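You operate a simulated robot arm through the tools that you are given. There is no shell and no other tool. Be economical: measure what you need, move in short steps, check, and stop when the job is done.

The job below is to be done with a simulated robot arm. You get a single attempt, and the scene is never put back.

TASK
Put things in order on the top of the dining table. At the end: the white battery stands where the brown pawn stood; the blue vase from the top of the dining table stands where the brown wax pad stood; the brown pawn stands where the blue vase stood; the brown wax pad stands on top of the green game box (marked "DOMINOES"); whatever was shut is shut again. Leave all else as you found it, and nothing knocked over.

The check looks at the end state, three seconds after you hand in, the way a careful person would. Anything else that was tipped, shoved, dropped, spilled or broken makes it a failure.

THE ROBOT
A 6-joint arm with a two-finger parallel gripper, fixed in place. Base frame: the origin is at the foot of the arm, x ahead of it, y to its left, z up; the work surface is at about z = 0. Lengths are in m, angles in rad, forces in N, time in s.
With the tool pointing down near the work surface it reaches from about 0.16 to 0.42 m from the base axis. Its first joint turns from -1.152 to 1.152 rad. Payload 1.57 kg.
The tool frame sits at the grasp point between the pads (the TCP): z along the fingers, y along the line on which they close. The tips reach 0.03 m beyond it. Largest opening 0.08 m; finger width 0.017, thickness 0.012; the body of the gripper, 0.04 by 0.082 m, starts 0.08 m behind the TCP.
Orientation is that of the tool frame in the base frame, as [roll, pitch, yaw] about the fixed x, y, z axes, in that order (R = Rz(yaw) Ry(pitch) Rx(roll)). With the fingers straight down and closing along the base's y, the tool's x points along the base's -x, its y along +y and its z along -z.

THE INTERFACE
- The arm moves only by the tool step_arm. Its argument "increments" is a list of rows, each an object (a shift or turn left out is 0, a gripper value left out holds the last) with "turn": the turn, a rotation vector about the tool's x, y, z in units of 8 degrees (1.0 is 8 degrees), a list of three; "linear": the shift along the tool's x, y, z in units of 20 mm (1.0 is 20 mm), a list of three; "hand": the opening, from 0 (shut) to 1 (fully open). In form: [{"turn": [wx, wy, wz], "linear": [tx, ty, tz], "hand": hand}, ...]. A call has 1 to 10 rows; each row shifts and turns the commanded pose from where the row before left it, along the tool's axes as they then stand. A call with a number of a shift or a turn outside -1 to 1 is refused whole. Each row takes 0.2 s and may step no farther than 0.05 m and 0.15 rad from the row before; otherwise, or with a gripper value out of range, the whole call is refused. A pose out of reach is approached as far as the arm can. The call stops where the force on the tool passes 40 N (or 10 N more than at its start, if that is more) or the arm is blocked; 0.2 s more then pass. Each finger travels about 0.153 m/s and halts on what it meets, pressing with about 42 N; the grip force reading is that of the motor and also rises with nothing between the fingers. The clock runs only during rows and for 0.2 s after the last one: add rows that do not move to give the fingers time. The reply holds the time, the measured pose of the TCP, the force on the tool along the base axes, the opening and the grip force, in the units named above and with some noise.
- Cameras (640 x 400 px; columns grow to the right, rows downward): "scene" is fixed at [0.0248, -0.3269, 0.4238]; the picture's right is [0.93, -0.36, 0.00], its down [-0.21, -0.55, -0.80] and it looks along [0.29, 0.75, -0.59] (base axes); focal length 214 px, centre (320, 200). "wrist" rides on the gripper at [0.072, -0.007, -0.122] in the tool frame; the picture's right is [0.09, 1.00, 0.00], its down [-0.84, 0.08, -0.54] and it looks along [-0.54, 0.05, 0.84] (tool axes); focal length 238 px, centre (320, 200).
- grab_frame(camera): a new picture of that camera. The clock stands still meanwhile.
- point_at(camera, pixels): for up to 12 pixels [column, row] of the newest picture of that camera ("zoom" is the newest enlarged one), the place [x, y, z] in the base frame of the surface seen there, good to about 0.003 m, but the place of the scene camera against the robot may be out by one fixed shift of up to 0.012 m in any direction. The clock stands still meanwhile.
- zoom(camera, box): a new picture of the part [left, top, right, bottom] of that camera's present view, enlarged. The clock stands still meanwhile.
- job_done(): hands the job in; it is judged then, once.

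Keep the steps short. Do not move on a guess: measure, check each grasp and each placing, and mend mistakes. In all there are 80 turns and 54 pictures (those below and enlarged ones count). Leave the gripper open and the arm clear of the work at the hand-in unless told otherwise, and finish with a single line.

The tools are called after "Call:" by a JSON object that holds its "fn" and its "kwargs". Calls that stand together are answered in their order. step_arm: Moves the arm, as the interface text tells. Its arguments: {"type":"object","properties":{"increments":{"type":"array","items":{"type":"object","properties":{"turn":{"type":"array","items":{"type":"number"}},"linear":{"type":"array","items":{"type":"number"}},"hand":{"type":"number"}}}}},"required":["increments"]} The other tools are called the same way: grab_frame (camera) takes a picture; point_at (camera, pixels) gives the place of the surface under pixels of a picture; zoom (camera, box) takes an enlarged picture of a part of a camera's view; job_done () hands the job in.

At the start:

```text
clock: 0.0
tool_pos: [0.2221, 0.0585, 0.2741]
tcp_rot: [3.139, 0.003, -3.14]
ft_force: [0.6, 0.9, 0.2]
width: 0.0801
gripper_force: 0.1
```

scene: 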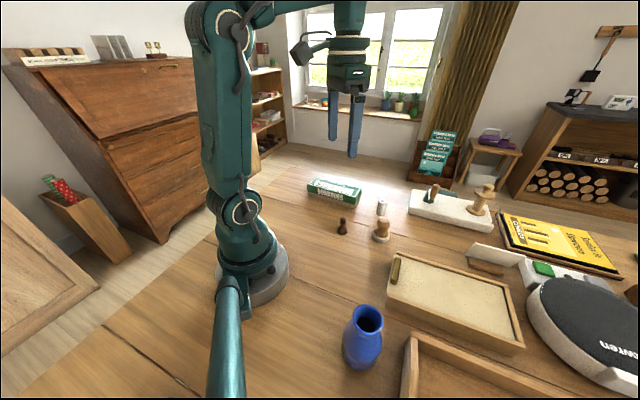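
wrist: 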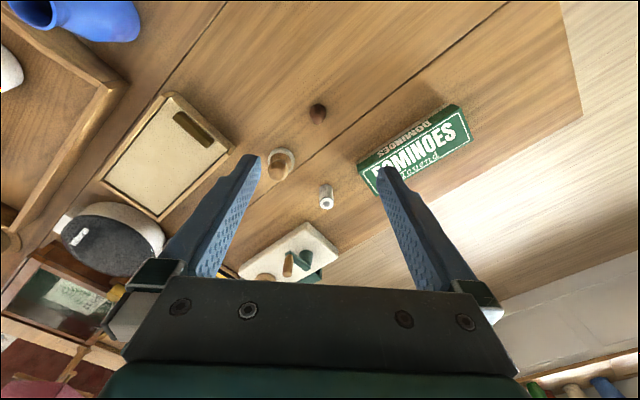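

I'll enlarge the scene to identify the objects first.

Call:
{"fn": "zoom", "kwargs": {"camera": "scene", "box": [290, 160, 530, 310]}}

Call:
{"fn": "zoom", "kwargs": {"camera": "scene", "box": [320, 240, 640, 400]}}

Call:
{"fn": "zoom", "kwargs": {"camera": "wrist", "box": [80, 60, 480, 310]}}

```text
2.67 times, centred on (410, 235) of scene
```

zoom: 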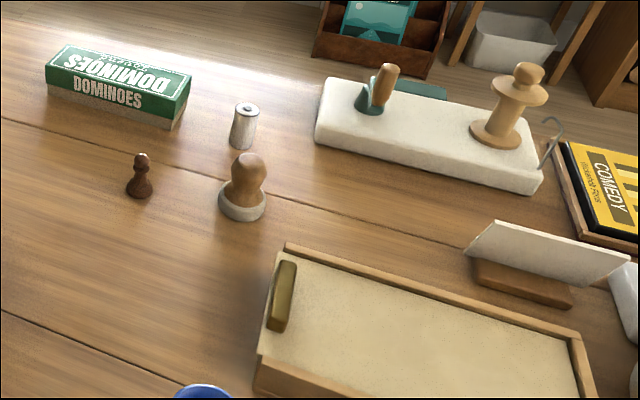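

```text
2.00 times, centred on (480, 320) of scene
```

zoom: 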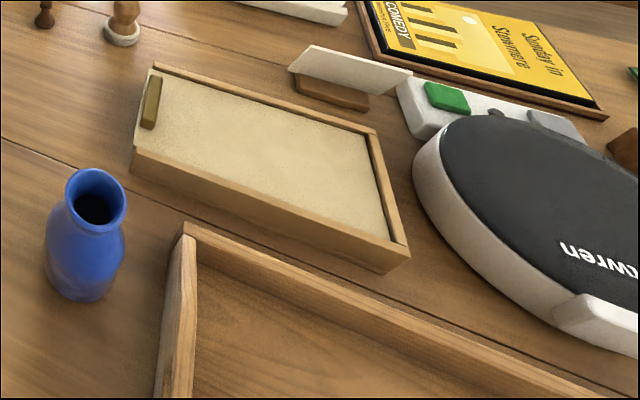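

```text
1.60 times, centred on (280, 185) of wrist
```

zoom: 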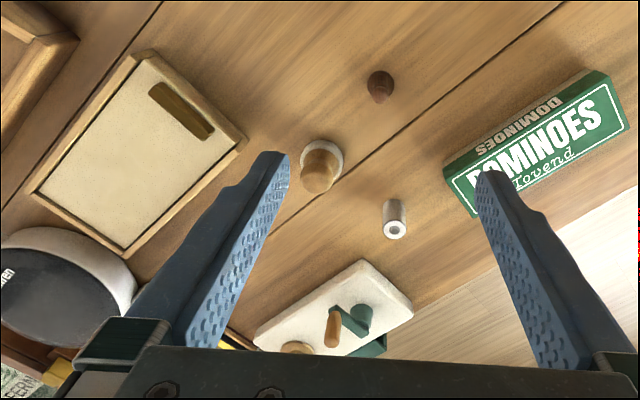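

Call:
{"fn": "zoom", "kwargs": {"camera": "scene", "box": [330, 195, 410, 245]}}

Call:
{"fn": "zoom", "kwargs": {"camera": "scene", "box": [380, 240, 476, 300]}}

Call:
{"fn": "zoom", "kwargs": {"camera": "scene", "box": [400, 165, 528, 245]}}

```text
8.00 times, centred on (370, 220) of scene
```

zoom: 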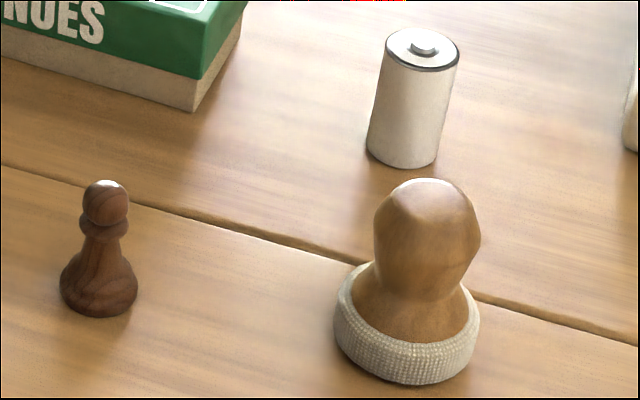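

```text
6.67 times, centred on (428, 270) of scene
```

zoom: 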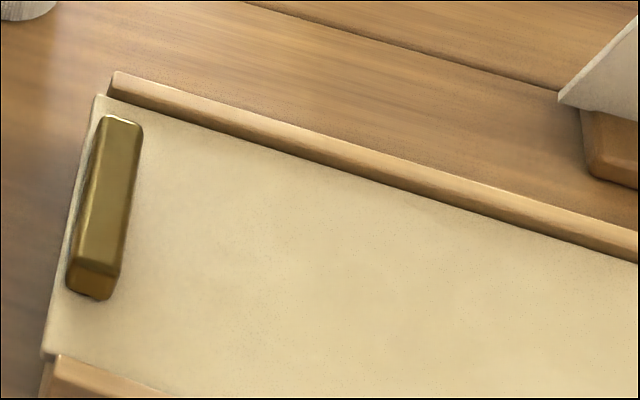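

```text
5.00 times, centred on (464, 205) of scene
```

zoom: 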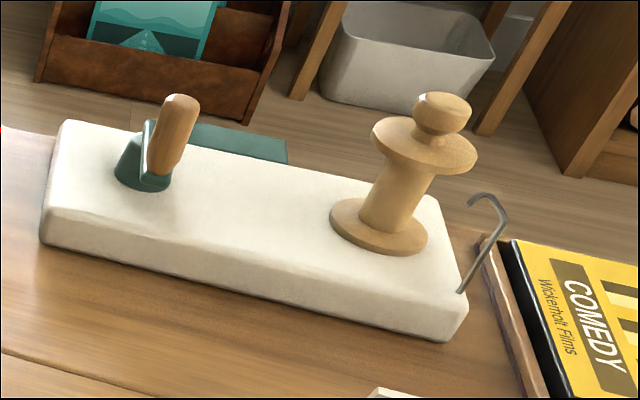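

Wax pad = the wooden knob with the cloth base (scene 381,230). Measuring objects with both cameras to find the scene camera shift.

Call:
{"fn": "point_at", "kwargs": {"camera": "wrist", "pixels": [[318, 107], [318, 118], [276, 168], [288, 153], [327, 204], [326, 188], [440, 152], [460, 106], [358, 163], [471, 138], [125, 25], [167, 95]]}}

Call:
{"fn": "point_at", "kwargs": {"camera": "scene", "pixels": [[343, 220], [342, 231], [382, 221], [382, 238], [382, 203], [380, 212], [308, 181], [353, 196], [360, 187], [355, 209], [367, 310], [360, 350]]}}

```text
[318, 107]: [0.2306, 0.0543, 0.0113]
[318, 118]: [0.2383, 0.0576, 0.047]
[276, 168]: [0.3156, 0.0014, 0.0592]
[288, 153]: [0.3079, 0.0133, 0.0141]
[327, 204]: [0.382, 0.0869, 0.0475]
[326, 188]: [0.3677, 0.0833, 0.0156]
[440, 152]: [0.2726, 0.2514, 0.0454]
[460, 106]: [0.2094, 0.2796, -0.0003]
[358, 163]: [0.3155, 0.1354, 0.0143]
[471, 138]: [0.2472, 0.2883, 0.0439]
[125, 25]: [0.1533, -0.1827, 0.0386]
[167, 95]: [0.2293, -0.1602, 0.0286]
```

```text
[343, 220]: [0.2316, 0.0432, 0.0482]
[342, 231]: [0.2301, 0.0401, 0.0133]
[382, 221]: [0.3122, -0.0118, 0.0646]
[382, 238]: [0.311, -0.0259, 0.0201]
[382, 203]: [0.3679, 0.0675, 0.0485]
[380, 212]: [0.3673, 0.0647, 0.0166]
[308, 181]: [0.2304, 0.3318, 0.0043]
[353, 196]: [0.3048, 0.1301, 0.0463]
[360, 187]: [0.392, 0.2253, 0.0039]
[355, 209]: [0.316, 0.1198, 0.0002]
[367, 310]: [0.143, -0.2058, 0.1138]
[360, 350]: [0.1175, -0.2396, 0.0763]
```

Getting cleaner points: tops of battery and pawn in both cameras, vase rim edges.

Call:
{"fn": "point_at", "kwargs": {"camera": "scene", "pixels": [[382.7, 201.2], [343.2, 218.5], [383.5, 218.5], [354, 318], [382, 318], [367, 335], [367, 305], [344, 350], [381, 350], [320, 185], [345, 189], [330, 184]]}}

Call:
{"fn": "point_at", "kwargs": {"camera": "wrist", "pixels": [[327.5, 204], [317, 115], [365, 170], [385, 193], [469, 139], [455, 110], [420, 142], [379, 205], [462, 112], [110, 12], [130, 30], [100, 40]]}}

```text
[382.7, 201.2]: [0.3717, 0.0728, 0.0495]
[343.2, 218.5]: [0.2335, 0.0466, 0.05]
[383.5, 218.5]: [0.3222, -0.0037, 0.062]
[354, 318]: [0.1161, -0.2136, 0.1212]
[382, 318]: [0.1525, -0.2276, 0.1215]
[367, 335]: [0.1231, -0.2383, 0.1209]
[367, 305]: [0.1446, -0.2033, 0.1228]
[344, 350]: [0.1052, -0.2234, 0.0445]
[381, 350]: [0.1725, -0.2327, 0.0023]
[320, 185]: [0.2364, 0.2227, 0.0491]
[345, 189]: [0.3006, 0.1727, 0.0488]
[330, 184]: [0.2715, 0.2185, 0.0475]
```

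```text
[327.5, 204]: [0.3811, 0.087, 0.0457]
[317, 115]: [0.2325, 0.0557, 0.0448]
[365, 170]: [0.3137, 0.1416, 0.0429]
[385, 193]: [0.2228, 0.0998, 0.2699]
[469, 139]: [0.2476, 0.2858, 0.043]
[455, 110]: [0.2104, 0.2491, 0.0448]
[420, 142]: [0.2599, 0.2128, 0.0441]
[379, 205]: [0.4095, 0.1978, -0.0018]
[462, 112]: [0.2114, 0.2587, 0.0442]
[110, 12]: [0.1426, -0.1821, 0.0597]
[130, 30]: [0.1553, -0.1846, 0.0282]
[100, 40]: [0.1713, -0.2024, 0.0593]
```

Scene camera seems off by about (+0.008, +0.012, -0.004). Moving to hover over the pad at about (0.32, 0.006, 0.16), then looking with the wrist camera.

Call:
{"fn": "step_arm", "kwargs": {"increments": [{"linear": [-0.82, -0.43, 0.95], "hand": 1}, {"linear": [-0.82, -0.43, 0.95]}, {"linear": [-0.82, -0.43, 0.95]}, {"linear": [-0.82, -0.43, 0.95]}, {"linear": [-0.82, -0.43, 0.95]}, {"linear": [-0.82, -0.43, 0.95]}, {}]}}

Call:
{"fn": "grab_frame", "kwargs": {"camera": "wrist"}}

```text
clock: 1.6
tool_pos: [0.322, 0.0064, 0.161]
tcp_rot: [3.138, 0.004, -3.14]
ft_force: [0.1, -0.5, -0.4]
width: 0.0799
gripper_force: 0.3
```

```text
45 pictures are left
```

wrist: 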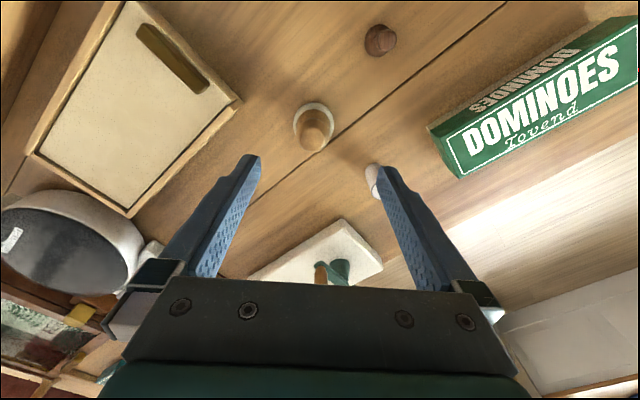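

Pad at (314,128), pawn (380,40), box (530,100). Measuring them.

Call:
{"fn": "point_at", "kwargs": {"camera": "wrist", "pixels": [[296, 124], [331, 120], [313, 106], [315, 134], [315, 142], [379, 40], [366, 38], [396, 40], [460, 176], [637, 66], [470, 130], [232, 102]]}}

Call:
{"fn": "zoom", "kwargs": {"camera": "wrist", "box": [270, 80, 366, 140]}}

```text
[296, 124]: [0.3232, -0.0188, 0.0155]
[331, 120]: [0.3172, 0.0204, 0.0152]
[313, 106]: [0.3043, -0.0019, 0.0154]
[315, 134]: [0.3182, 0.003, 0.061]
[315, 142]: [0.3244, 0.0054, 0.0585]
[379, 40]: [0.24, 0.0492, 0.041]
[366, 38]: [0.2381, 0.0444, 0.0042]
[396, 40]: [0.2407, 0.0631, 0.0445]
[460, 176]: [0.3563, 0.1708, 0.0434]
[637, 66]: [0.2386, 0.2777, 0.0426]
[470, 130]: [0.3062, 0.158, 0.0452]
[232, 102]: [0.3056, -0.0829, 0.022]
```

```text
6.67 times, centred on (318, 110) of wrist
```

zoom: 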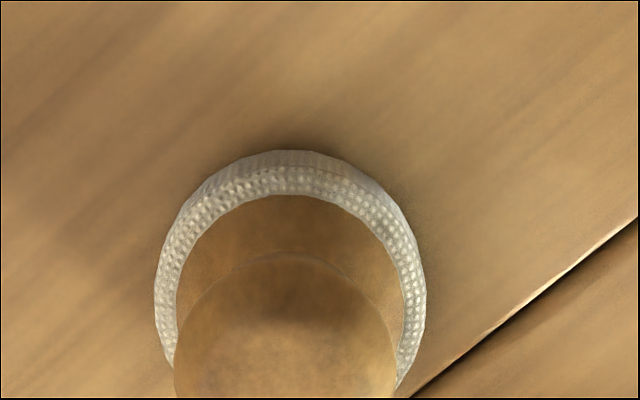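

Pad centre ≈ (0.3225, 0.002), 0.04 wide, knob top z≈0.062. Descending so the tips stay at about z 0.027, above the cloth rim.

Call:
{"fn": "step_arm", "kwargs": {"increments": [{"linear": [0, -0.2, 1]}, {"linear": [0, 0, 1]}, {"linear": [0, 0, 1]}, {"linear": [0, 0, 1]}, {"linear": [0, 0, 0.7]}, {"linear": [0, 0, 0.5]}, {}]}}

Call:
{"fn": "grab_frame", "kwargs": {"camera": "wrist"}}

Call:
{"fn": "zoom", "kwargs": {"camera": "scene", "box": [320, 180, 448, 260]}}

```text
clock: 3.2
tool_pos: [0.3217, 0.002, 0.056]
tcp_rot: [3.139, 0.002, -3.139]
ft_force: [0.4, 0.2, -0.1]
width: 0.08
gripper_force: 0.0
```

```text
43 pictures are left
```

wrist: 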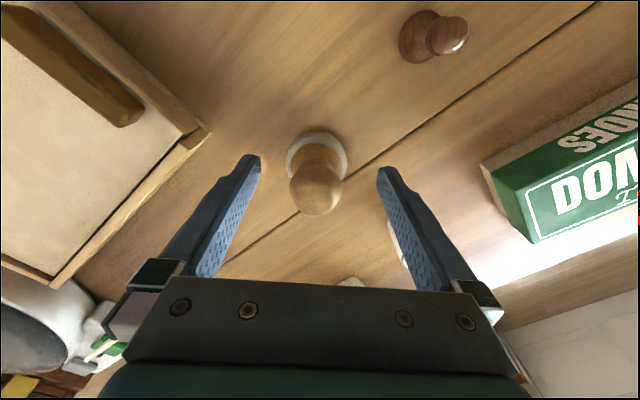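

```text
5.00 times, centred on (384, 220) of scene
```

zoom: 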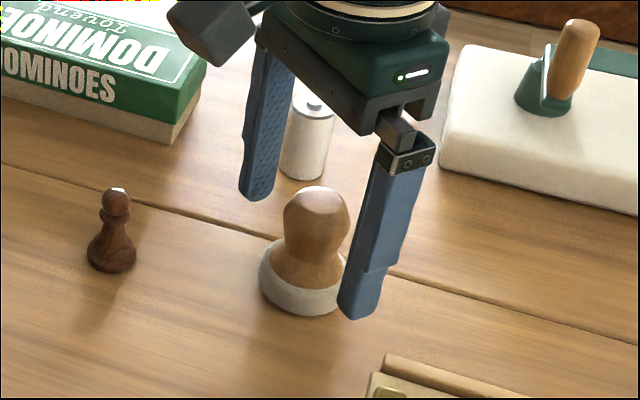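

Knob centred between the fingers. Measuring the cloth ring's exact spot, then closing.

Call:
{"fn": "point_at", "kwargs": {"camera": "wrist", "pixels": [[290, 152], [344, 150], [316, 134], [298, 187], [337, 187], [317, 190], [430, 60], [433, 15], [405, 40], [440, 38]]}}

Call:
{"fn": "step_arm", "kwargs": {"increments": [{"linear": [0, -0.08, 0]}, {"hand": 0}, {}, {}, {}]}}

```text
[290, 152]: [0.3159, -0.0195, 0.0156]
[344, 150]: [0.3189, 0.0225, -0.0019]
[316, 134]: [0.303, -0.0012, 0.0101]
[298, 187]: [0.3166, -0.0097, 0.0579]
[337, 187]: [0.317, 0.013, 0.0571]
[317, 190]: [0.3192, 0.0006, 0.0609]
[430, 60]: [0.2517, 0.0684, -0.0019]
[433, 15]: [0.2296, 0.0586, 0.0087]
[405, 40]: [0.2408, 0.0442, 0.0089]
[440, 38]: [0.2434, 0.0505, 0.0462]
```

```text
clock: 4.4
tool_pos: [0.322, 0.0011, 0.056]
tcp_rot: [-3.142, 0.004, -3.139]
ft_force: [0.2, -1.0, 1.4]
width: 0.0317
gripper_force: 40.7
```

Gripped (width 0.0317). Lifting straight up 0.09 m.

Call:
{"fn": "step_arm", "kwargs": {"increments": [{"linear": [0, 0, -0.5]}, {"linear": [0, 0, -1]}, {"linear": [0, 0, -1]}, {"linear": [0, 0, -1]}, {"linear": [0, 0, -1]}, {}]}}

Call:
{"fn": "grab_frame", "kwargs": {"camera": "wrist"}}

```text
clock: 5.8
tool_pos: [0.3209, 0.0002, 0.1483]
tcp_rot: [3.14, 0.005, -3.14]
ft_force: [-0.3, 0.0, 0.0]
width: 0.0319
gripper_force: 40.5
```

```text
41 pictures are left
```

wrist: 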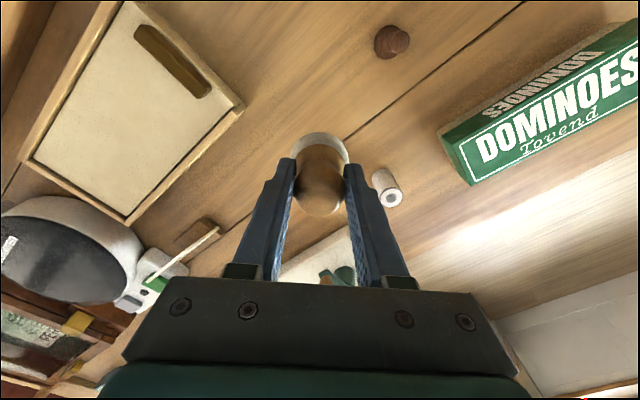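

Held well. Measuring the battery from here, then moving sideways toward the box.

Call:
{"fn": "point_at", "kwargs": {"camera": "wrist", "pixels": [[391, 199], [382, 197], [400, 195], [384, 175], [391, 42], [442, 140], [470, 184], [580, 100]]}}

Call:
{"fn": "step_arm", "kwargs": {"increments": [{"linear": [0.19, 1, 0]}, {"linear": [0.19, 1, 0]}, {"linear": [0.19, 1, 0]}, {"linear": [0.19, 1, 0]}, {"linear": [0.19, 1, 0]}, {"linear": [0.19, 1, 0]}, {"linear": [0.19, 1, 0]}, {"linear": [0.19, 1, 0]}, {"linear": [0.19, 1, 0]}, {"linear": [0.19, 1, 0]}]}}

Call:
{"fn": "grab_frame", "kwargs": {"camera": "wrist"}}

```text
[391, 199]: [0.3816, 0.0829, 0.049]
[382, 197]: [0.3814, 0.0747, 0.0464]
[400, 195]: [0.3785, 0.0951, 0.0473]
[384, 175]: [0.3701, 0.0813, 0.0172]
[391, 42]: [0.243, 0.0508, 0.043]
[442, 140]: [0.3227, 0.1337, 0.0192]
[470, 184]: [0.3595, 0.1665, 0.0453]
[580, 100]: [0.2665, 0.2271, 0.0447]
```

```text
clock: 8.0
tool_pos: [0.2823, 0.2005, 0.1454]
tcp_rot: [-3.141, 0.001, -3.139]
ft_force: [0.1, -0.3, -0.5]
width: 0.0315
gripper_force: 40.2
```

```text
40 pictures are left
```

wrist: 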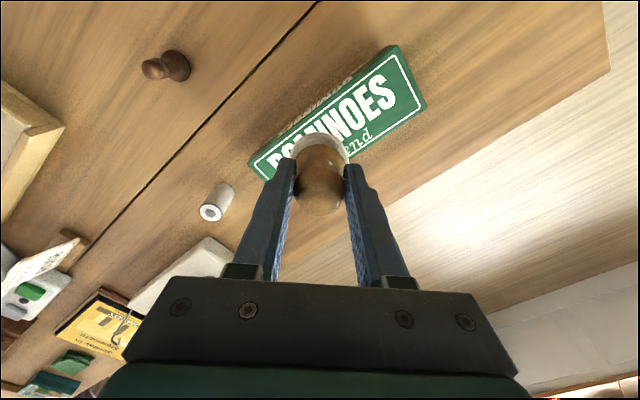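

Measuring the box-top corners now.

Call:
{"fn": "point_at", "kwargs": {"camera": "wrist", "pixels": [[252, 162], [268, 178], [424, 105], [395, 49], [330, 100], [375, 134], [346, 85], [395, 122]]}}

Call:
{"fn": "zoom", "kwargs": {"camera": "wrist", "box": [240, 35, 440, 160]}}

```text
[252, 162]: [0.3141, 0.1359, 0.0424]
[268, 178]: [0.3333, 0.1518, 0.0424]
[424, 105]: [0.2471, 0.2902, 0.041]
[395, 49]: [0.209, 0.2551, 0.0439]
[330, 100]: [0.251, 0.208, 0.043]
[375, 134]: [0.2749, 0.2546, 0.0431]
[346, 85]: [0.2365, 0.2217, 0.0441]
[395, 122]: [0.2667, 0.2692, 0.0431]
```

```text
3.20 times, centred on (340, 98) of wrist
```

zoom: 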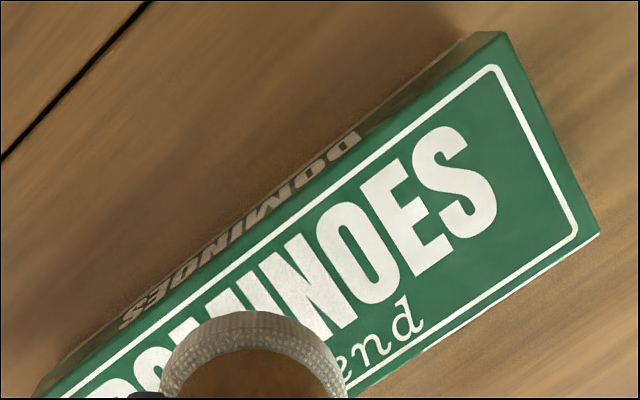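

Box-top centre (0.281, 0.213), top z≈0.044. Shifting there and descending to just above contact.

Call:
{"fn": "step_arm", "kwargs": {"increments": [{"linear": [0.05, 0.62, 0]}, {"linear": [0, 0, 0.7]}, {"linear": [0, 0, 0.7]}, {"linear": [0, 0, 0.5]}, {}]}}

Call:
{"fn": "zoom", "kwargs": {"camera": "scene", "box": [286, 150, 382, 210]}}

```text
clock: 9.2
tool_pos: [0.2824, 0.2129, 0.1067]
tcp_rot: [3.141, -0.001, -3.138]
ft_force: [-0.1, -0.7, -1.2]
width: 0.0315
gripper_force: 39.9
```

```text
6.67 times, centred on (334, 180) of scene
```

zoom: 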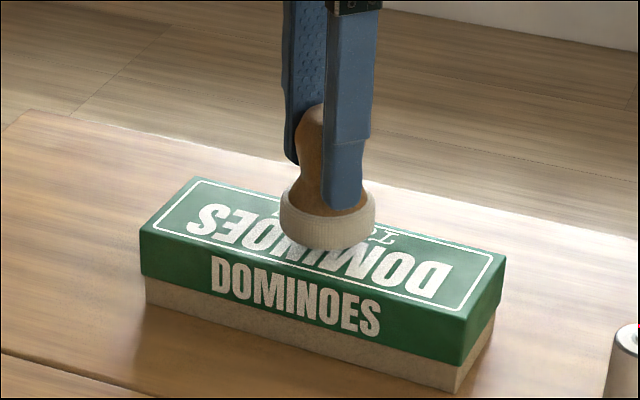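

A few mm above the top. Lowering in 1–2 mm rows watching force.

Call:
{"fn": "step_arm", "kwargs": {"increments": [{"linear": [0, 0, 0.1]}, {"linear": [0, 0, 0.1]}, {"linear": [0, 0, 0.05]}, {}]}}

Call:
{"fn": "zoom", "kwargs": {"camera": "scene", "box": [286, 150, 382, 210]}}

```text
clock: 10.2
tool_pos: [0.2832, 0.2137, 0.1019]
tcp_rot: [3.14, 0.005, -3.139]
ft_force: [-1.1, -0.1, -0.9]
width: 0.0318
gripper_force: 40.3
```

```text
6.67 times, centred on (334, 180) of scene
```

zoom: 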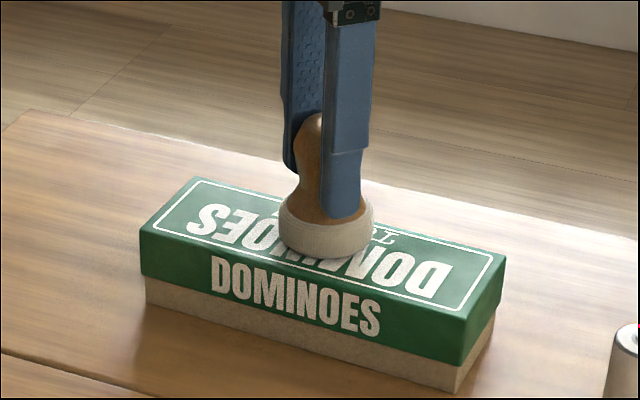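

Call:
{"fn": "step_arm", "kwargs": {"increments": [{"linear": [0, 0, 0.05]}, {"linear": [0, 0, 0.05]}, {}]}}

```text
clock: 11.0
tool_pos: [0.2818, 0.2131, 0.0999]
tcp_rot: [3.14, 0.004, -3.14]
ft_force: [-0.5, -0.1, -0.6]
width: 0.0315
gripper_force: 40.2
```

Call:
{"fn": "step_arm", "kwargs": {"increments": [{"linear": [0, 0, 0.05]}, {}]}}

Call:
{"fn": "zoom", "kwargs": {"camera": "scene", "box": [310, 165, 358, 195]}}

```text
clock: 11.6
tool_pos: [0.282, 0.2129, 0.1018]
tcp_rot: [3.139, 0.002, -3.139]
ft_force: [-4.8, -3.8, 17.7]
width: 0.0315
gripper_force: 40.5
```

```text
13.33 times, centred on (334, 180) of scene
```

zoom: 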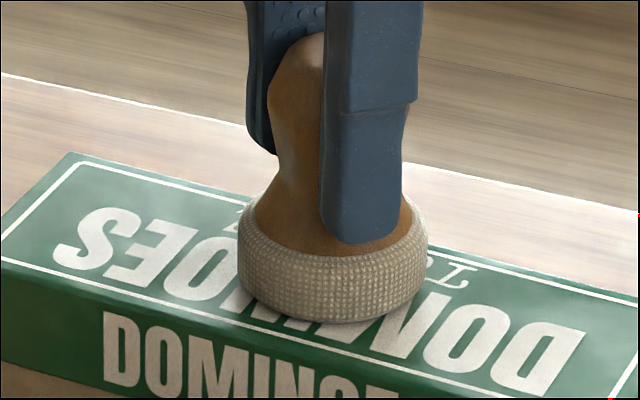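

Contact (17.7 N). Easing up 1 mm, opening and retreating upward.

Call:
{"fn": "step_arm", "kwargs": {"increments": [{"linear": [0, 0, -0.04]}, {"hand": 0.6}, {"hand": 1}, {}, {}, {"linear": [0, 0, -0.5]}, {"linear": [0, 0, -1]}, {"linear": [0, 0, -1]}, {"linear": [0, 0, -1]}, {}]}}

Call:
{"fn": "grab_frame", "kwargs": {"camera": "scene"}}

Call:
{"fn": "grab_frame", "kwargs": {"camera": "wrist"}}

```text
clock: 13.8
tool_pos: [0.2834, 0.213, 0.1707]
tcp_rot: [-3.142, 0.002, -3.141]
ft_force: [-0.4, -0.1, -0.2]
width: 0.0799
gripper_force: 0.1
```

```text
35 pictures are left
```

scene: 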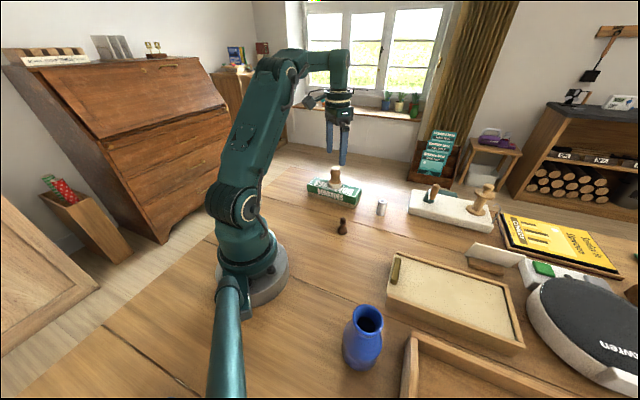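

```text
34 pictures are left
```

wrist: 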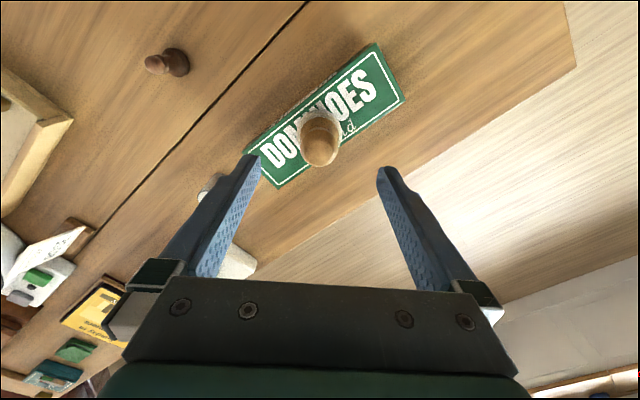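

Pad sits well on the box. Measuring the vase/tray surroundings in the scene while swinging back at height toward the middle.

Call:
{"fn": "point_at", "kwargs": {"camera": "scene", "pixels": [[367, 336], [354, 318], [382, 318], [345, 355], [380, 352], [412, 338], [410, 360], [390, 300], [395, 285], [362, 369]]}}

Call:
{"fn": "step_arm", "kwargs": {"increments": [{"linear": [0.15, -1, -0.4]}, {"linear": [0.15, -1, -0.4]}, {"linear": [0.15, -1, -0.4]}, {"linear": [0.15, -1, -0.4]}, {"linear": [0.15, -1, 0]}, {"linear": [0.15, -1, 0]}, {"linear": [0.15, -1, 0]}, {"linear": [0.15, -1, 0]}, {"linear": [0.15, -1, 0]}, {"linear": [0.15, -1, 0]}]}}

Call:
{"fn": "step_arm", "kwargs": {"increments": [{"turn": [0, 0, 1]}, {"turn": [0, 0, 1]}, {"turn": [0, 0, 1]}, {"turn": [0, 0, 1]}, {"turn": [0, 0, 1]}, {"turn": [0, 0, 1]}, {"turn": [0, 0, 1]}, {}]}}

```text
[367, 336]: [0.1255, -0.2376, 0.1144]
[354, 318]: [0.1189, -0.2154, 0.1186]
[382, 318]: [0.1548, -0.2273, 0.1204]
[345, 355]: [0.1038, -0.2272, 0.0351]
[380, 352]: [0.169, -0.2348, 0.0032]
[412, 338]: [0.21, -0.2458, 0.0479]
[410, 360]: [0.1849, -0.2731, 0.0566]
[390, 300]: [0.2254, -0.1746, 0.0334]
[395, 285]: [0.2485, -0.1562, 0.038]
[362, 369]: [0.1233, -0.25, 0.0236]
```

```text
clock: 16.0
tool_pos: [0.2534, 0.0133, 0.2044]
tcp_rot: [3.14, 0.003, -3.14]
ft_force: [0.4, -0.9, -0.5]
width: 0.0799
gripper_force: 0.0
```

```text
clock: 17.8
tool_pos: [0.253, 0.0127, 0.2031]
tcp_rot: [3.139, -0.001, 2.164]
ft_force: [-0.3, 1.3, -0.7]
width: 0.0798
gripper_force: 0.0
```

Now translating to a hover near the vase with tool rotated to its azimuth.

Call:
{"fn": "step_arm", "kwargs": {"increments": [{"linear": [-0.6, -1, 0]}, {"linear": [-0.6, -1, 0]}, {"linear": [-0.6, -1, 0]}, {"linear": [-0.6, -1, 0]}, {"linear": [-0.6, -1, 0]}, {"linear": [-0.6, -1, 0]}, {"linear": [-0.6, -1, 0]}, {"linear": [-0.6, -1, 0]}, {"linear": [-0.6, -1, 0]}, {"linear": [-0.6, -1, 0]}]}}

Call:
{"fn": "grab_frame", "kwargs": {"camera": "wrist"}}

```text
clock: 20.0
tool_pos: [0.1523, -0.1978, 0.203]
tcp_rot: [3.138, 0.0, 2.165]
ft_force: [0.1, 0.5, 0.0]
width: 0.0804
gripper_force: 0.2
```

```text
33 pictures are left
```

wrist: 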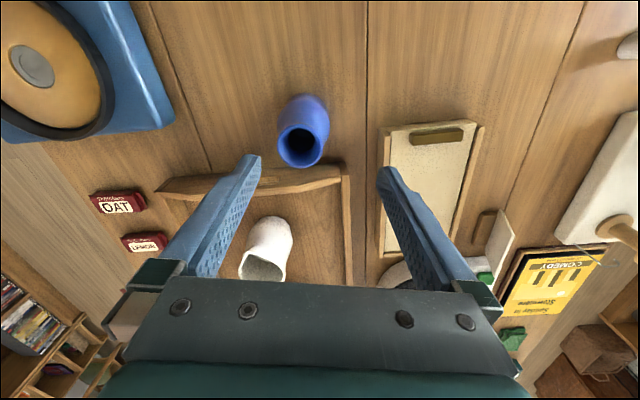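

Vase at (300,145). Measuring rim, body and tray.

Call:
{"fn": "point_at", "kwargs": {"camera": "wrist", "pixels": [[280, 147], [321, 146], [300, 166], [300, 128], [281, 112], [327, 112], [303, 97], [160, 190], [250, 182], [335, 172], [390, 150], [300, 104]]}}

Call:
{"fn": "zoom", "kwargs": {"camera": "wrist", "box": [220, 80, 380, 180]}}

```text
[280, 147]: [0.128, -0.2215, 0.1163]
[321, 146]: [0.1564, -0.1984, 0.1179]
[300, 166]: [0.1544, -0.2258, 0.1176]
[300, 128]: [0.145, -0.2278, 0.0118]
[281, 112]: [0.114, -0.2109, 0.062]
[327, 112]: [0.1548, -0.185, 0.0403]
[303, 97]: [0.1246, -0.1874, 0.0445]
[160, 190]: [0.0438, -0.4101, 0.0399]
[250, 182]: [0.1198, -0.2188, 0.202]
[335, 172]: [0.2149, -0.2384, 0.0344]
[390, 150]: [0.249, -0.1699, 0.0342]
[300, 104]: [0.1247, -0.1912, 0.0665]
```

```text
4.00 times, centred on (300, 130) of wrist
```

zoom: 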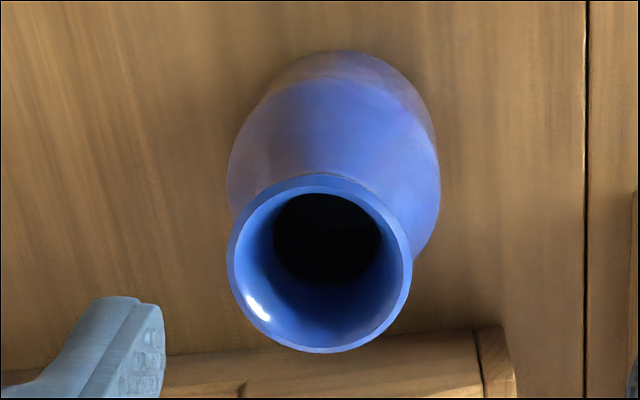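

Vase axis ≈ (0.143, -0.210), rim 0.038 wide, body ≈0.052, top z 0.118. Centring and descending halfway.

Call:
{"fn": "step_arm", "kwargs": {"increments": [{"linear": [-0.25, -0.72, 0]}, {"linear": [0, 0, 1]}, {"linear": [0, 0, 1]}, {"linear": [0, 0, 1]}, {"linear": [0, 0, 1]}, {}]}}

Call:
{"fn": "grab_frame", "kwargs": {"camera": "wrist"}}

Call:
{"fn": "zoom", "kwargs": {"camera": "scene", "box": [290, 275, 450, 375]}}

```text
clock: 21.4
tool_pos: [0.1454, -0.2095, 0.1218]
tcp_rot: [3.138, -0.002, 2.167]
ft_force: [0.1, 0.7, 0.0]
width: 0.0801
gripper_force: 0.0
```

```text
31 pictures are left
```

wrist: 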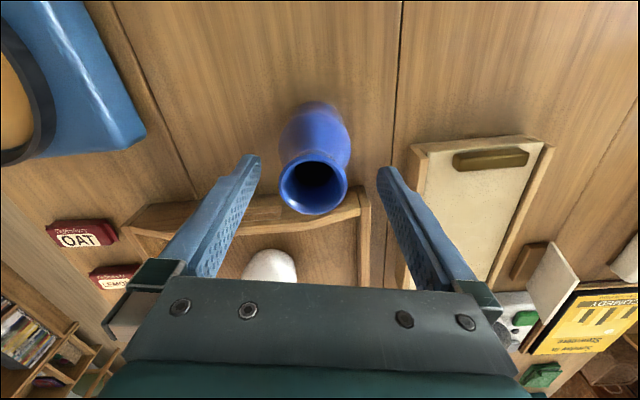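

```text
4.00 times, centred on (370, 325) of scene
```

zoom: 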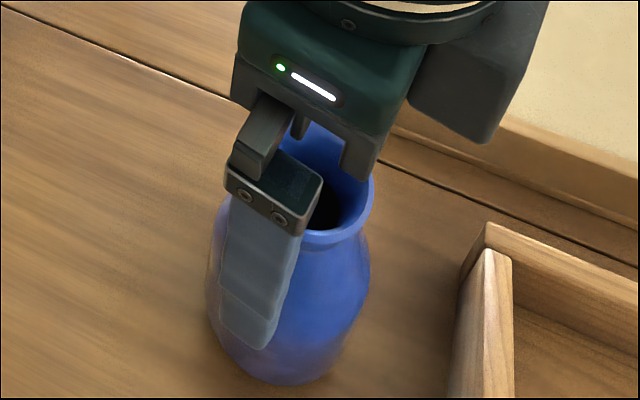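

Vase ~4 mm left of the grip centre. Measuring rim once more.

Call:
{"fn": "point_at", "kwargs": {"camera": "wrist", "pixels": [[282, 183], [346, 183], [314, 213], [314, 152], [283, 135], [349, 140], [283, 140], [348, 145]]}}

```text
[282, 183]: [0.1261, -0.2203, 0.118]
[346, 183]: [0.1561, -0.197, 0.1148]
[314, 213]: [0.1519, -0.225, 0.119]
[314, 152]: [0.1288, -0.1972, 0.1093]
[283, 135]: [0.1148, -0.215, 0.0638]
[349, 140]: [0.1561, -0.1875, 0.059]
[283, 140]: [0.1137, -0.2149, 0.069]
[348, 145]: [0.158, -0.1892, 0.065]
```

Axis ≈ (0.141, -0.210). Correcting and descending to z≈0.072, then closing.

Call:
{"fn": "step_arm", "kwargs": {"increments": [{"linear": [0.11, -0.19, 0]}, {"linear": [0, 0, 1]}, {"linear": [0, 0, 1]}, {"linear": [0, 0, 0.5]}, {}, {"hand": 0.6}, {"hand": 0}, {}, {}, {}]}}

Call:
{"fn": "grab_frame", "kwargs": {"camera": "wrist"}}

```text
clock: 23.6
tool_pos: [0.1403, -0.2098, 0.0722]
tcp_rot: [3.137, 0.0, 2.165]
ft_force: [-0.3, 0.8, -0.6]
width: 0.0586
gripper_force: 42.2
```

```text
29 pictures are left
```

wrist: 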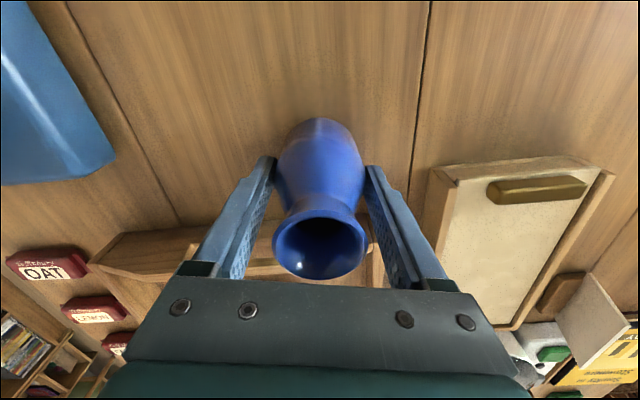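

Gripped at width 0.0586. Lifting 0.09 m and carrying toward the pad's old spot.

Call:
{"fn": "step_arm", "kwargs": {"increments": [{"linear": [0, 0, -0.5]}, {"linear": [0, 0, -1]}, {"linear": [0, 0, -1]}, {"linear": [0, 0, -1]}, {"linear": [0, 0, -1]}, {}]}}

Call:
{"fn": "zoom", "kwargs": {"camera": "scene", "box": [240, 200, 480, 350]}}

```text
clock: 25.0
tool_pos: [0.1411, -0.2117, 0.1614]
tcp_rot: [3.14, 0.002, 2.166]
ft_force: [-0.1, 0.4, -2.1]
width: 0.0585
gripper_force: 42.6
```

```text
2.67 times, centred on (360, 275) of scene
```

zoom: 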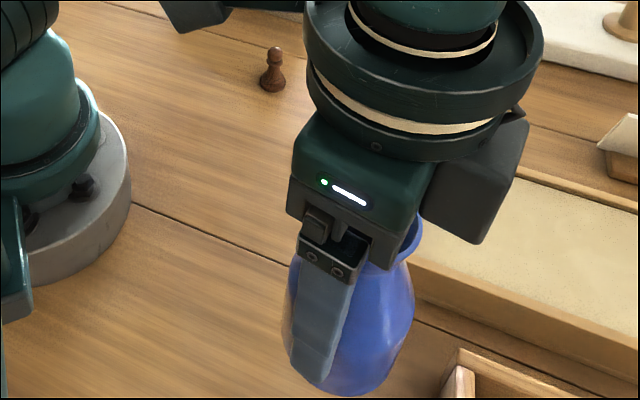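

Vase hangs upright. Carrying it.

Call:
{"fn": "step_arm", "kwargs": {"increments": [{"linear": [0.27, 1, 0]}, {"linear": [0.27, 1, 0]}, {"linear": [0.27, 1, 0]}, {"linear": [0.27, 1, 0]}, {"linear": [0.27, 1, 0]}, {"linear": [0.27, 1, 0]}, {"linear": [0.27, 1, 0]}, {"linear": [0.27, 1, 0]}, {"linear": [0.27, 1, 0]}, {"linear": [0.27, 1, 0]}]}}

Call:
{"fn": "step_arm", "kwargs": {"increments": [{"linear": [0.27, 1, 0]}, {"linear": [0.27, 1, 0]}, {"linear": [0.27, 1, 0]}, {"linear": [0.13, 0.5, 0]}, {}]}}

```text
clock: 27.2
tool_pos: [0.2746, -0.054, 0.1629]
tcp_rot: [3.138, 0.0, 2.166]
ft_force: [0.2, 0.8, -1.4]
width: 0.0583
gripper_force: 41.7
```

```text
clock: 28.4
tool_pos: [0.3217, 0.0022, 0.1635]
tcp_rot: [-3.141, 0.0, 2.166]
ft_force: [-1.1, -0.5, -1.9]
width: 0.0582
gripper_force: 42.0
```

Over the spot. Lowering to just above the table.

Call:
{"fn": "step_arm", "kwargs": {"increments": [{"linear": [-0.06, 0, 0]}, {"linear": [0, 0, 1]}, {"linear": [0, 0, 1]}, {"linear": [0, 0, 1]}, {"linear": [0, 0, 1]}, {"linear": [0, 0, 0.25]}, {}]}}

Call:
{"fn": "zoom", "kwargs": {"camera": "scene", "box": [320, 170, 480, 270]}}

```text
clock: 30.0
tool_pos: [0.3248, -0.0006, 0.0778]
tcp_rot: [3.14, -0.001, 2.165]
ft_force: [0.1, 0.1, -2.7]
width: 0.0584
gripper_force: 42.2
```

```text
4.00 times, centred on (400, 220) of scene
```

zoom: 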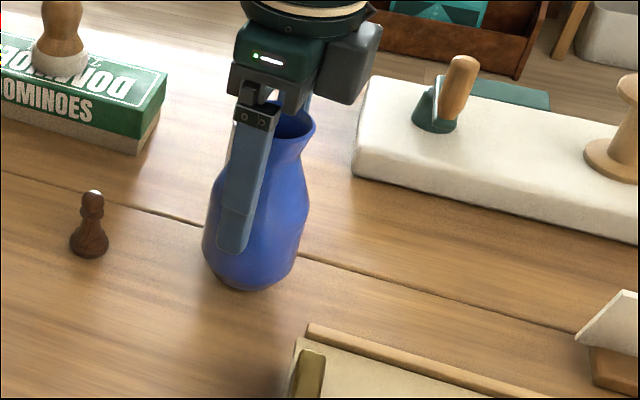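

Call:
{"fn": "step_arm", "kwargs": {"increments": [{"linear": [0.05, 0, 0.1]}, {"linear": [0, 0, 0.08]}, {"linear": [0, 0, 0.05]}, {}]}}

```text
clock: 31.0
tool_pos: [0.3233, 0.0001, 0.0741]
tcp_rot: [3.137, 0.0, 2.165]
ft_force: [-0.2, 0.0, -1.4]
width: 0.0584
gripper_force: 42.3
```

Call:
{"fn": "step_arm", "kwargs": {"increments": [{"linear": [0, 0, 0.05]}, {"linear": [0, 0, 0.05]}, {}]}}

```text
clock: 31.8
tool_pos: [0.3234, 0.0016, 0.0726]
tcp_rot: [3.14, 0.0, 2.165]
ft_force: [-0.2, -0.6, -2.9]
width: 0.0582
gripper_force: 42.0
```

Call:
{"fn": "step_arm", "kwargs": {"increments": [{"linear": [0, 0, 0.05]}, {}]}}

```text
clock: 32.4
tool_pos: [0.323, 0.0016, 0.0707]
tcp_rot: [3.137, 0.002, 2.166]
ft_force: [-5.1, 1.0, 20.3]
width: 0.0584
gripper_force: 42.3
```

Contact (20 N). Easing, opening, and retreating up.

Call:
{"fn": "step_arm", "kwargs": {"increments": [{"linear": [0, 0, -0.03]}, {"hand": 0.85}, {"hand": 1}, {}, {"linear": [0, 0, -1]}, {"linear": [0, 0, -1]}, {"linear": [0, 0, -1]}, {"linear": [0, 0, -1]}, {"linear": [0, 0, -1]}, {}]}}

Call:
{"fn": "grab_frame", "kwargs": {"camera": "wrist"}}

Call:
{"fn": "zoom", "kwargs": {"camera": "scene", "box": [280, 150, 480, 275]}}

```text
clock: 34.6
tool_pos: [0.3234, -0.0002, 0.1721]
tcp_rot: [3.138, -0.001, 2.166]
ft_force: [-0.2, 0.5, 0.9]
width: 0.0801
gripper_force: 0.0
```

```text
26 pictures are left
```

wrist: 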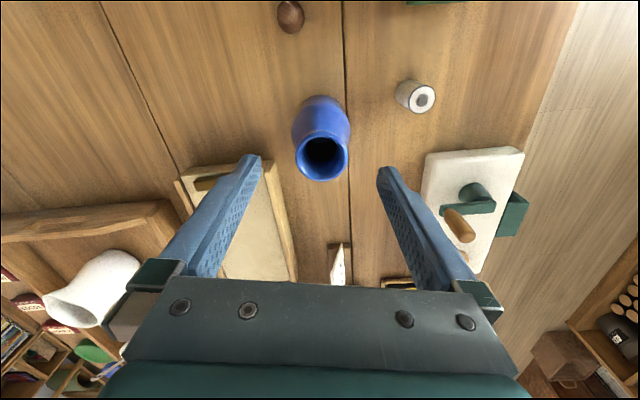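

```text
3.20 times, centred on (380, 212) of scene
```

zoom: 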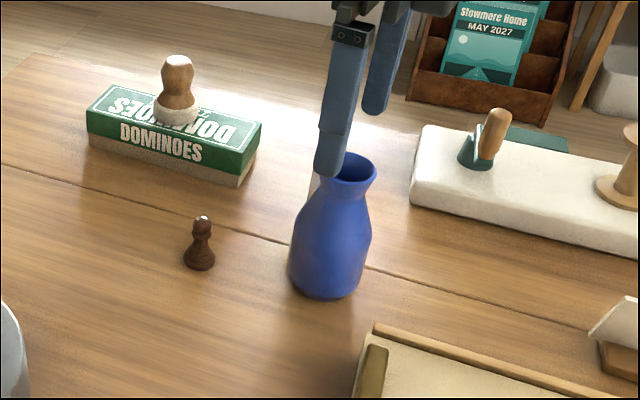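

Vase stands on the pad's spot. Moving to hover above the pawn.

Call:
{"fn": "step_arm", "kwargs": {"increments": [{"linear": [0.926, -0.388, 0]}, {"linear": [0.926, -0.388, 0]}, {"linear": [0.926, -0.388, 0]}, {"linear": [0.926, -0.388, 0]}, {"linear": [0.926, -0.388, 0]}, {"linear": [0, 0, 1]}, {"linear": [0, 0, 1]}, {}]}}

Call:
{"fn": "grab_frame", "kwargs": {"camera": "wrist"}}

```text
clock: 36.4
tool_pos: [0.2392, 0.0567, 0.131]
tcp_rot: [3.139, 0.0, 2.165]
ft_force: [-0.3, -0.5, 0.6]
width: 0.0804
gripper_force: 0.0
```

```text
24 pictures are left
```

wrist: 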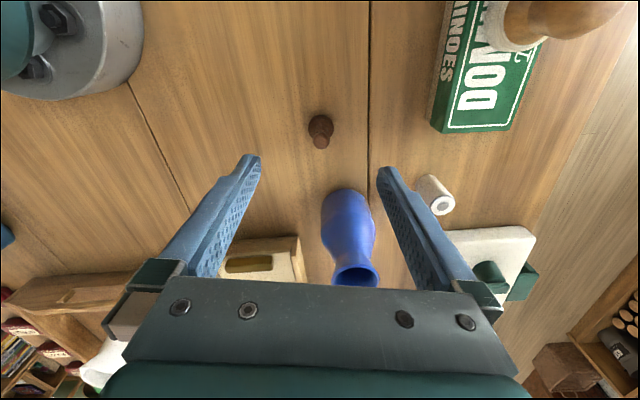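

Pawn at (320,131). Measuring it.

Call:
{"fn": "zoom", "kwargs": {"camera": "wrist", "box": [288, 105, 352, 145]}}

Call:
{"fn": "point_at", "kwargs": {"camera": "wrist", "pixels": [[320, 142], [312, 141], [328, 141], [309, 127], [332, 127], [320, 116], [320, 138]]}}

```text
10.00 times, centred on (320, 125) of wrist
```

zoom: 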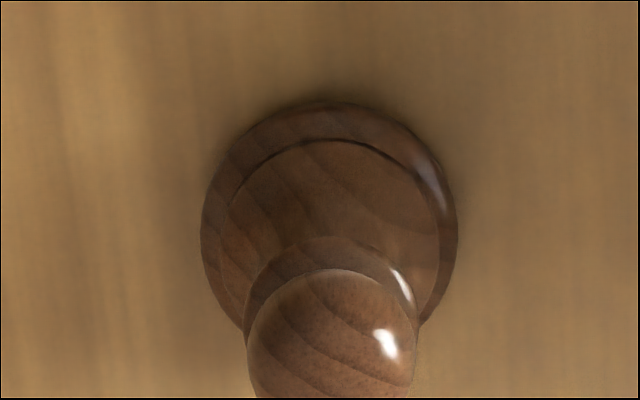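

```text
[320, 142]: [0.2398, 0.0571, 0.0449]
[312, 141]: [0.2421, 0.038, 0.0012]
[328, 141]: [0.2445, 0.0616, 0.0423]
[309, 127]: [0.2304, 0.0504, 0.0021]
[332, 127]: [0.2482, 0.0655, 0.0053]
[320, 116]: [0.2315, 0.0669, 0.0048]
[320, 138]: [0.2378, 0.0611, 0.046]
```

Pawn at (0.239, 0.057), already centred. Descending to z≈0.055 (tips at collar/neck) and closing.

Call:
{"fn": "step_arm", "kwargs": {"increments": [{"linear": [0, 0, 1]}, {"linear": [0, 0, 1]}, {"linear": [0, 0, 1]}, {"linear": [0, 0, 0.8]}, {}, {"hand": 0.5}, {"hand": 0}, {}, {}, {}]}}

Call:
{"fn": "zoom", "kwargs": {"camera": "scene", "box": [300, 180, 396, 240]}}

```text
clock: 38.6
tool_pos: [0.2394, 0.0552, 0.0552]
tcp_rot: [3.137, -0.002, 2.165]
ft_force: [-0.7, 0.6, 0.3]
width: 0.0131
gripper_force: 29.0
```

```text
6.67 times, centred on (348, 210) of scene
```

zoom: 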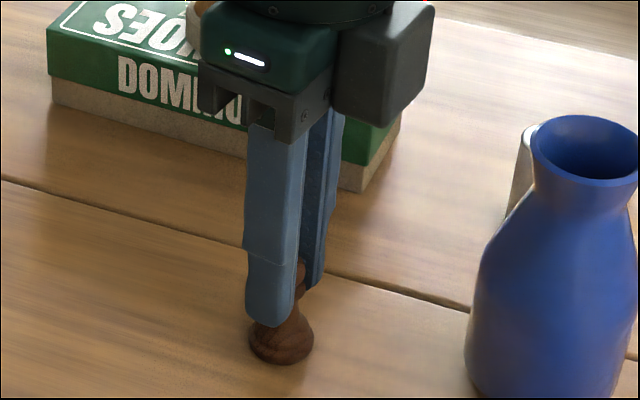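

Gripped (0.0131). Lifting.

Call:
{"fn": "step_arm", "kwargs": {"increments": [{}, {"linear": [0, 0, -0.5]}, {"linear": [0, 0, -1]}, {"linear": [0, 0, -1]}, {"linear": [0, 0, -1]}, {"linear": [0, 0, -1]}, {}]}}

Call:
{"fn": "grab_frame", "kwargs": {"camera": "wrist"}}

```text
clock: 40.2
tool_pos: [0.2396, 0.0566, 0.147]
tcp_rot: [3.141, 0.0, 2.166]
ft_force: [0.3, 0.4, -0.4]
width: 0.0131
gripper_force: 30.0
```

```text
21 pictures are left
```

wrist: 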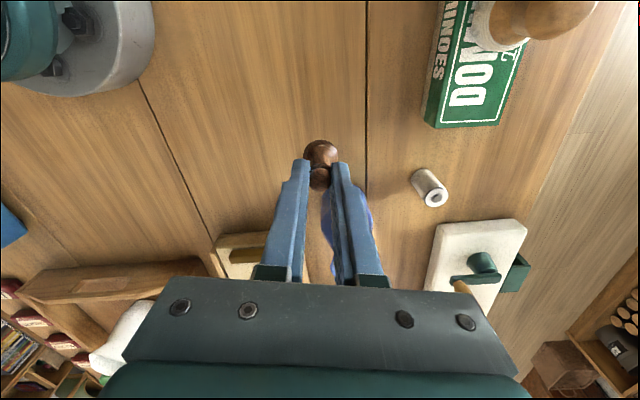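

Pawn held upright. Carrying to the vase's old spot (0.141, -0.210).

Call:
{"fn": "step_arm", "kwargs": {"increments": [{"linear": [-0.69, -0.962, 0]}, {"linear": [-0.69, -0.962, 0]}, {"linear": [-0.69, -0.962, 0]}, {"linear": [-0.69, -0.962, 0]}, {"linear": [-0.69, -0.962, 0]}, {"linear": [-0.69, -0.962, 0]}, {"linear": [-0.69, -0.962, 0]}, {"linear": [-0.69, -0.962, 0]}, {"linear": [-0.69, -0.962, 0]}, {"linear": [-0.69, -0.962, 0]}]}}

Call:
{"fn": "step_arm", "kwargs": {"increments": [{"linear": [-0.69, -0.962, 0]}, {"linear": [-0.69, -0.962, 0]}, {"linear": [0, 0, 1]}, {"linear": [0, 0, 1]}, {"linear": [0, 0, 1]}, {"linear": [0, 0, 1]}, {"linear": [0, 0, 0.2]}, {}]}}

Call:
{"fn": "zoom", "kwargs": {"camera": "scene", "box": [310, 290, 438, 370]}}

```text
clock: 42.4
tool_pos: [0.1577, -0.169, 0.1436]
tcp_rot: [3.138, 0.001, 2.167]
ft_force: [0.0, -0.2, 0.5]
width: 0.0134
gripper_force: 30.4
```

```text
clock: 44.2
tool_pos: [0.1404, -0.2106, 0.0601]
tcp_rot: [3.138, -0.001, 2.165]
ft_force: [0.1, -0.2, -0.8]
width: 0.0136
gripper_force: 30.1
```

```text
5.00 times, centred on (374, 330) of scene
```

zoom: 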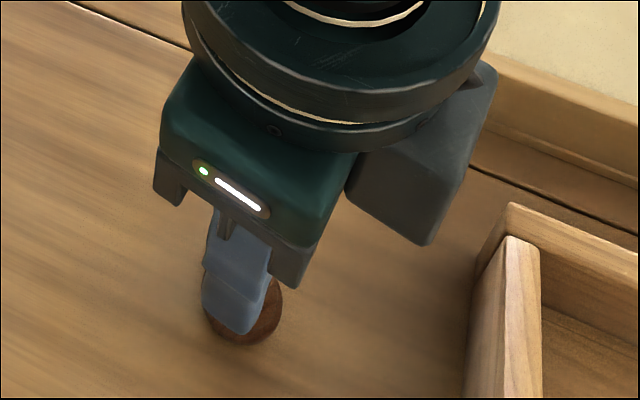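

A few mm up. Lowering finely.

Call:
{"fn": "step_arm", "kwargs": {"increments": [{"linear": [0, 0, 0.1]}, {"linear": [0, 0, 0.08]}, {"linear": [0, 0, 0.05]}, {}]}}

```text
clock: 45.2
tool_pos: [0.1407, -0.2099, 0.0554]
tcp_rot: [3.138, 0.0, 2.166]
ft_force: [-0.3, -0.3, -0.7]
width: 0.0137
gripper_force: 30.4
```

Call:
{"fn": "step_arm", "kwargs": {"increments": [{"linear": [0, 0, 0.05]}, {}]}}

```text
clock: 45.8
tool_pos: [0.1417, -0.2107, 0.0552]
tcp_rot: [3.138, 0.0, 2.165]
ft_force: [0.2, 0.6, -0.1]
width: 0.0137
gripper_force: 30.6
```

Call:
{"fn": "step_arm", "kwargs": {"increments": [{"linear": [0, 0, 0.05]}, {}]}}

```text
clock: 46.4
tool_pos: [0.1415, -0.2105, 0.0548]
tcp_rot: [3.137, 0.004, 2.169]
ft_force: [-0.9, 2.0, 15.1]
width: 0.0134
gripper_force: 30.1
```

Contact (15 N). Easing up slightly, opening slowly, then retreating.

Call:
{"fn": "step_arm", "kwargs": {"increments": [{"linear": [0, 0, -0.03]}, {"hand": 0.25}, {"hand": 0.6}, {"hand": 1}, {}, {"linear": [0, 0, -0.5]}, {"linear": [0, 0, -1]}, {"linear": [0, 0, -1]}, {"linear": [0, 0, -1]}, {}]}}

Call:
{"fn": "grab_frame", "kwargs": {"camera": "wrist"}}

```text
clock: 48.6
tool_pos: [0.1401, -0.209, 0.1263]
tcp_rot: [3.139, 0.0, 2.166]
ft_force: [-0.6, -0.3, -0.7]
width: 0.0801
gripper_force: 0.1
```

```text
19 pictures are left
```

wrist: 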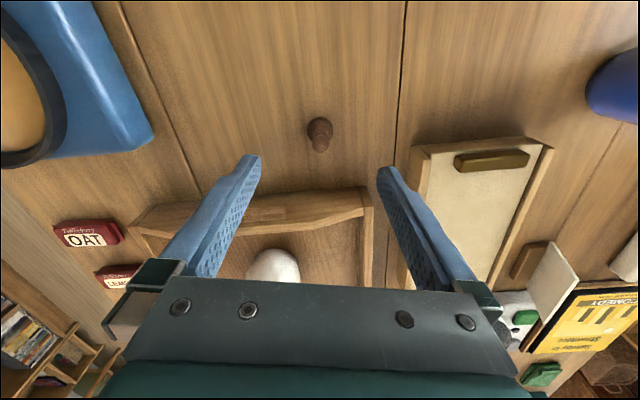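

Pawn stands at the vase's spot. Rising and moving back to the middle, then turning the tool back.

Call:
{"fn": "step_arm", "kwargs": {"increments": [{"linear": [0, 0, -1]}, {"linear": [0.55, 1, -0.4]}, {"linear": [0.55, 1, -0.4]}, {"linear": [0.55, 1, -0.4]}, {"linear": [0.55, 1, -0.4]}, {"linear": [0.55, 1, -0.4]}, {"linear": [0.55, 1, -0.4]}, {"linear": [0.55, 1, -0.3]}, {"linear": [0.55, 1, 0]}, {"linear": [0.55, 1, 0]}]}}

Call:
{"fn": "step_arm", "kwargs": {"increments": [{"turn": [0, 0, -1]}, {"turn": [0, 0, -1]}, {"turn": [0, 0, -1]}, {"turn": [0, 0, -1]}, {"turn": [0, 0, -1]}, {"turn": [0, 0, -1]}, {"turn": [0, 0, -1]}, {}]}}

```text
clock: 50.8
tool_pos: [0.2346, -0.0274, 0.1993]
tcp_rot: [3.139, 0.0, 2.166]
ft_force: [0.2, 0.0, 0.3]
width: 0.0804
gripper_force: 0.0
```

```text
clock: 52.6
tool_pos: [0.2349, -0.0283, 0.1985]
tcp_rot: [3.14, 0.001, -3.136]
ft_force: [-0.2, -1.0, 0.4]
width: 0.08
gripper_force: 0.1
```

Call:
{"fn": "step_arm", "kwargs": {"increments": [{"linear": [-0.9, 0.7, 0]}, {"linear": [-0.9, 0.7, 0]}, {"linear": [-0.9, 0.7, 0]}, {"linear": [-0.9, 0.7, 0]}, {"linear": [-0.9, 0.7, 0]}, {"linear": [-0.9, 0.7, 0]}, {"linear": [-0.9, 0.7, 0]}, {"linear": [-0.9, 0.7, 0]}, {"linear": [0, 0, 1]}, {"linear": [0, 0, 1], "hand": 0.7}]}}

Call:
{"fn": "grab_frame", "kwargs": {"camera": "wrist"}}

```text
clock: 54.8
tool_pos: [0.3642, 0.0802, 0.152]
tcp_rot: [3.14, 0.003, -3.14]
ft_force: [-0.6, 0.1, 0.2]
width: 0.0562
gripper_force: 0.0
out of reach, approached as far as the arm can: row 8
```

```text
18 pictures are left
```

wrist: 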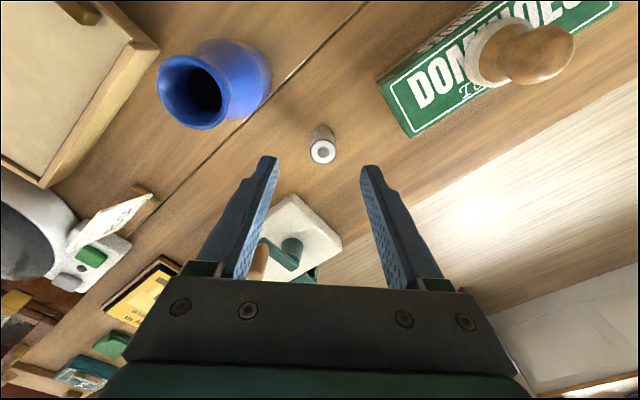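

Row 8 hit the reach limit at height; now at (0.364, 0.080). Measuring the battery (322,150) and slab.

Call:
{"fn": "point_at", "kwargs": {"camera": "wrist", "pixels": [[322, 151], [311, 147], [334, 147], [322, 143], [322, 161], [296, 196], [340, 238], [322, 127]]}}

```text
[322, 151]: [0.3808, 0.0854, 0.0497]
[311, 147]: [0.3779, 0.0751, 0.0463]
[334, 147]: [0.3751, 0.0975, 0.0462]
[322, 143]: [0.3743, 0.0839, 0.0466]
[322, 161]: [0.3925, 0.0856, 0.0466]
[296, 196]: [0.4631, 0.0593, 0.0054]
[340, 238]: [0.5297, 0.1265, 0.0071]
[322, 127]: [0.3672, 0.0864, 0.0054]
```

Battery axis ≈ (0.381, 0.0855), top 0.047. Lowering to z 0.095 first, shifting over it, then checking.

Call:
{"fn": "step_arm", "kwargs": {"increments": [{"linear": [0, 0, 1]}, {"linear": [0, 0, 1]}, {"linear": [0, 0, 0.8]}, {"linear": [-0.4, 0.13, 0]}, {"linear": [-0.4, 0.13, 0]}, {}]}}

Call:
{"fn": "grab_frame", "kwargs": {"camera": "wrist"}}

```text
clock: 56.2
tool_pos: [0.3824, 0.0846, 0.0961]
tcp_rot: [3.139, 0.005, -3.141]
ft_force: [-0.5, -0.4, 0.3]
width: 0.056
gripper_force: 0.1
```

```text
17 pictures are left
```

wrist: 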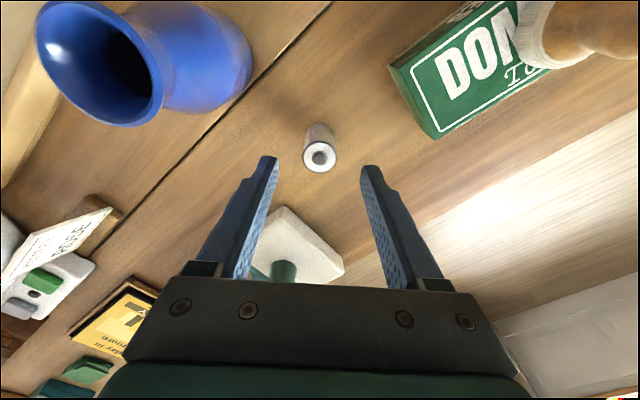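

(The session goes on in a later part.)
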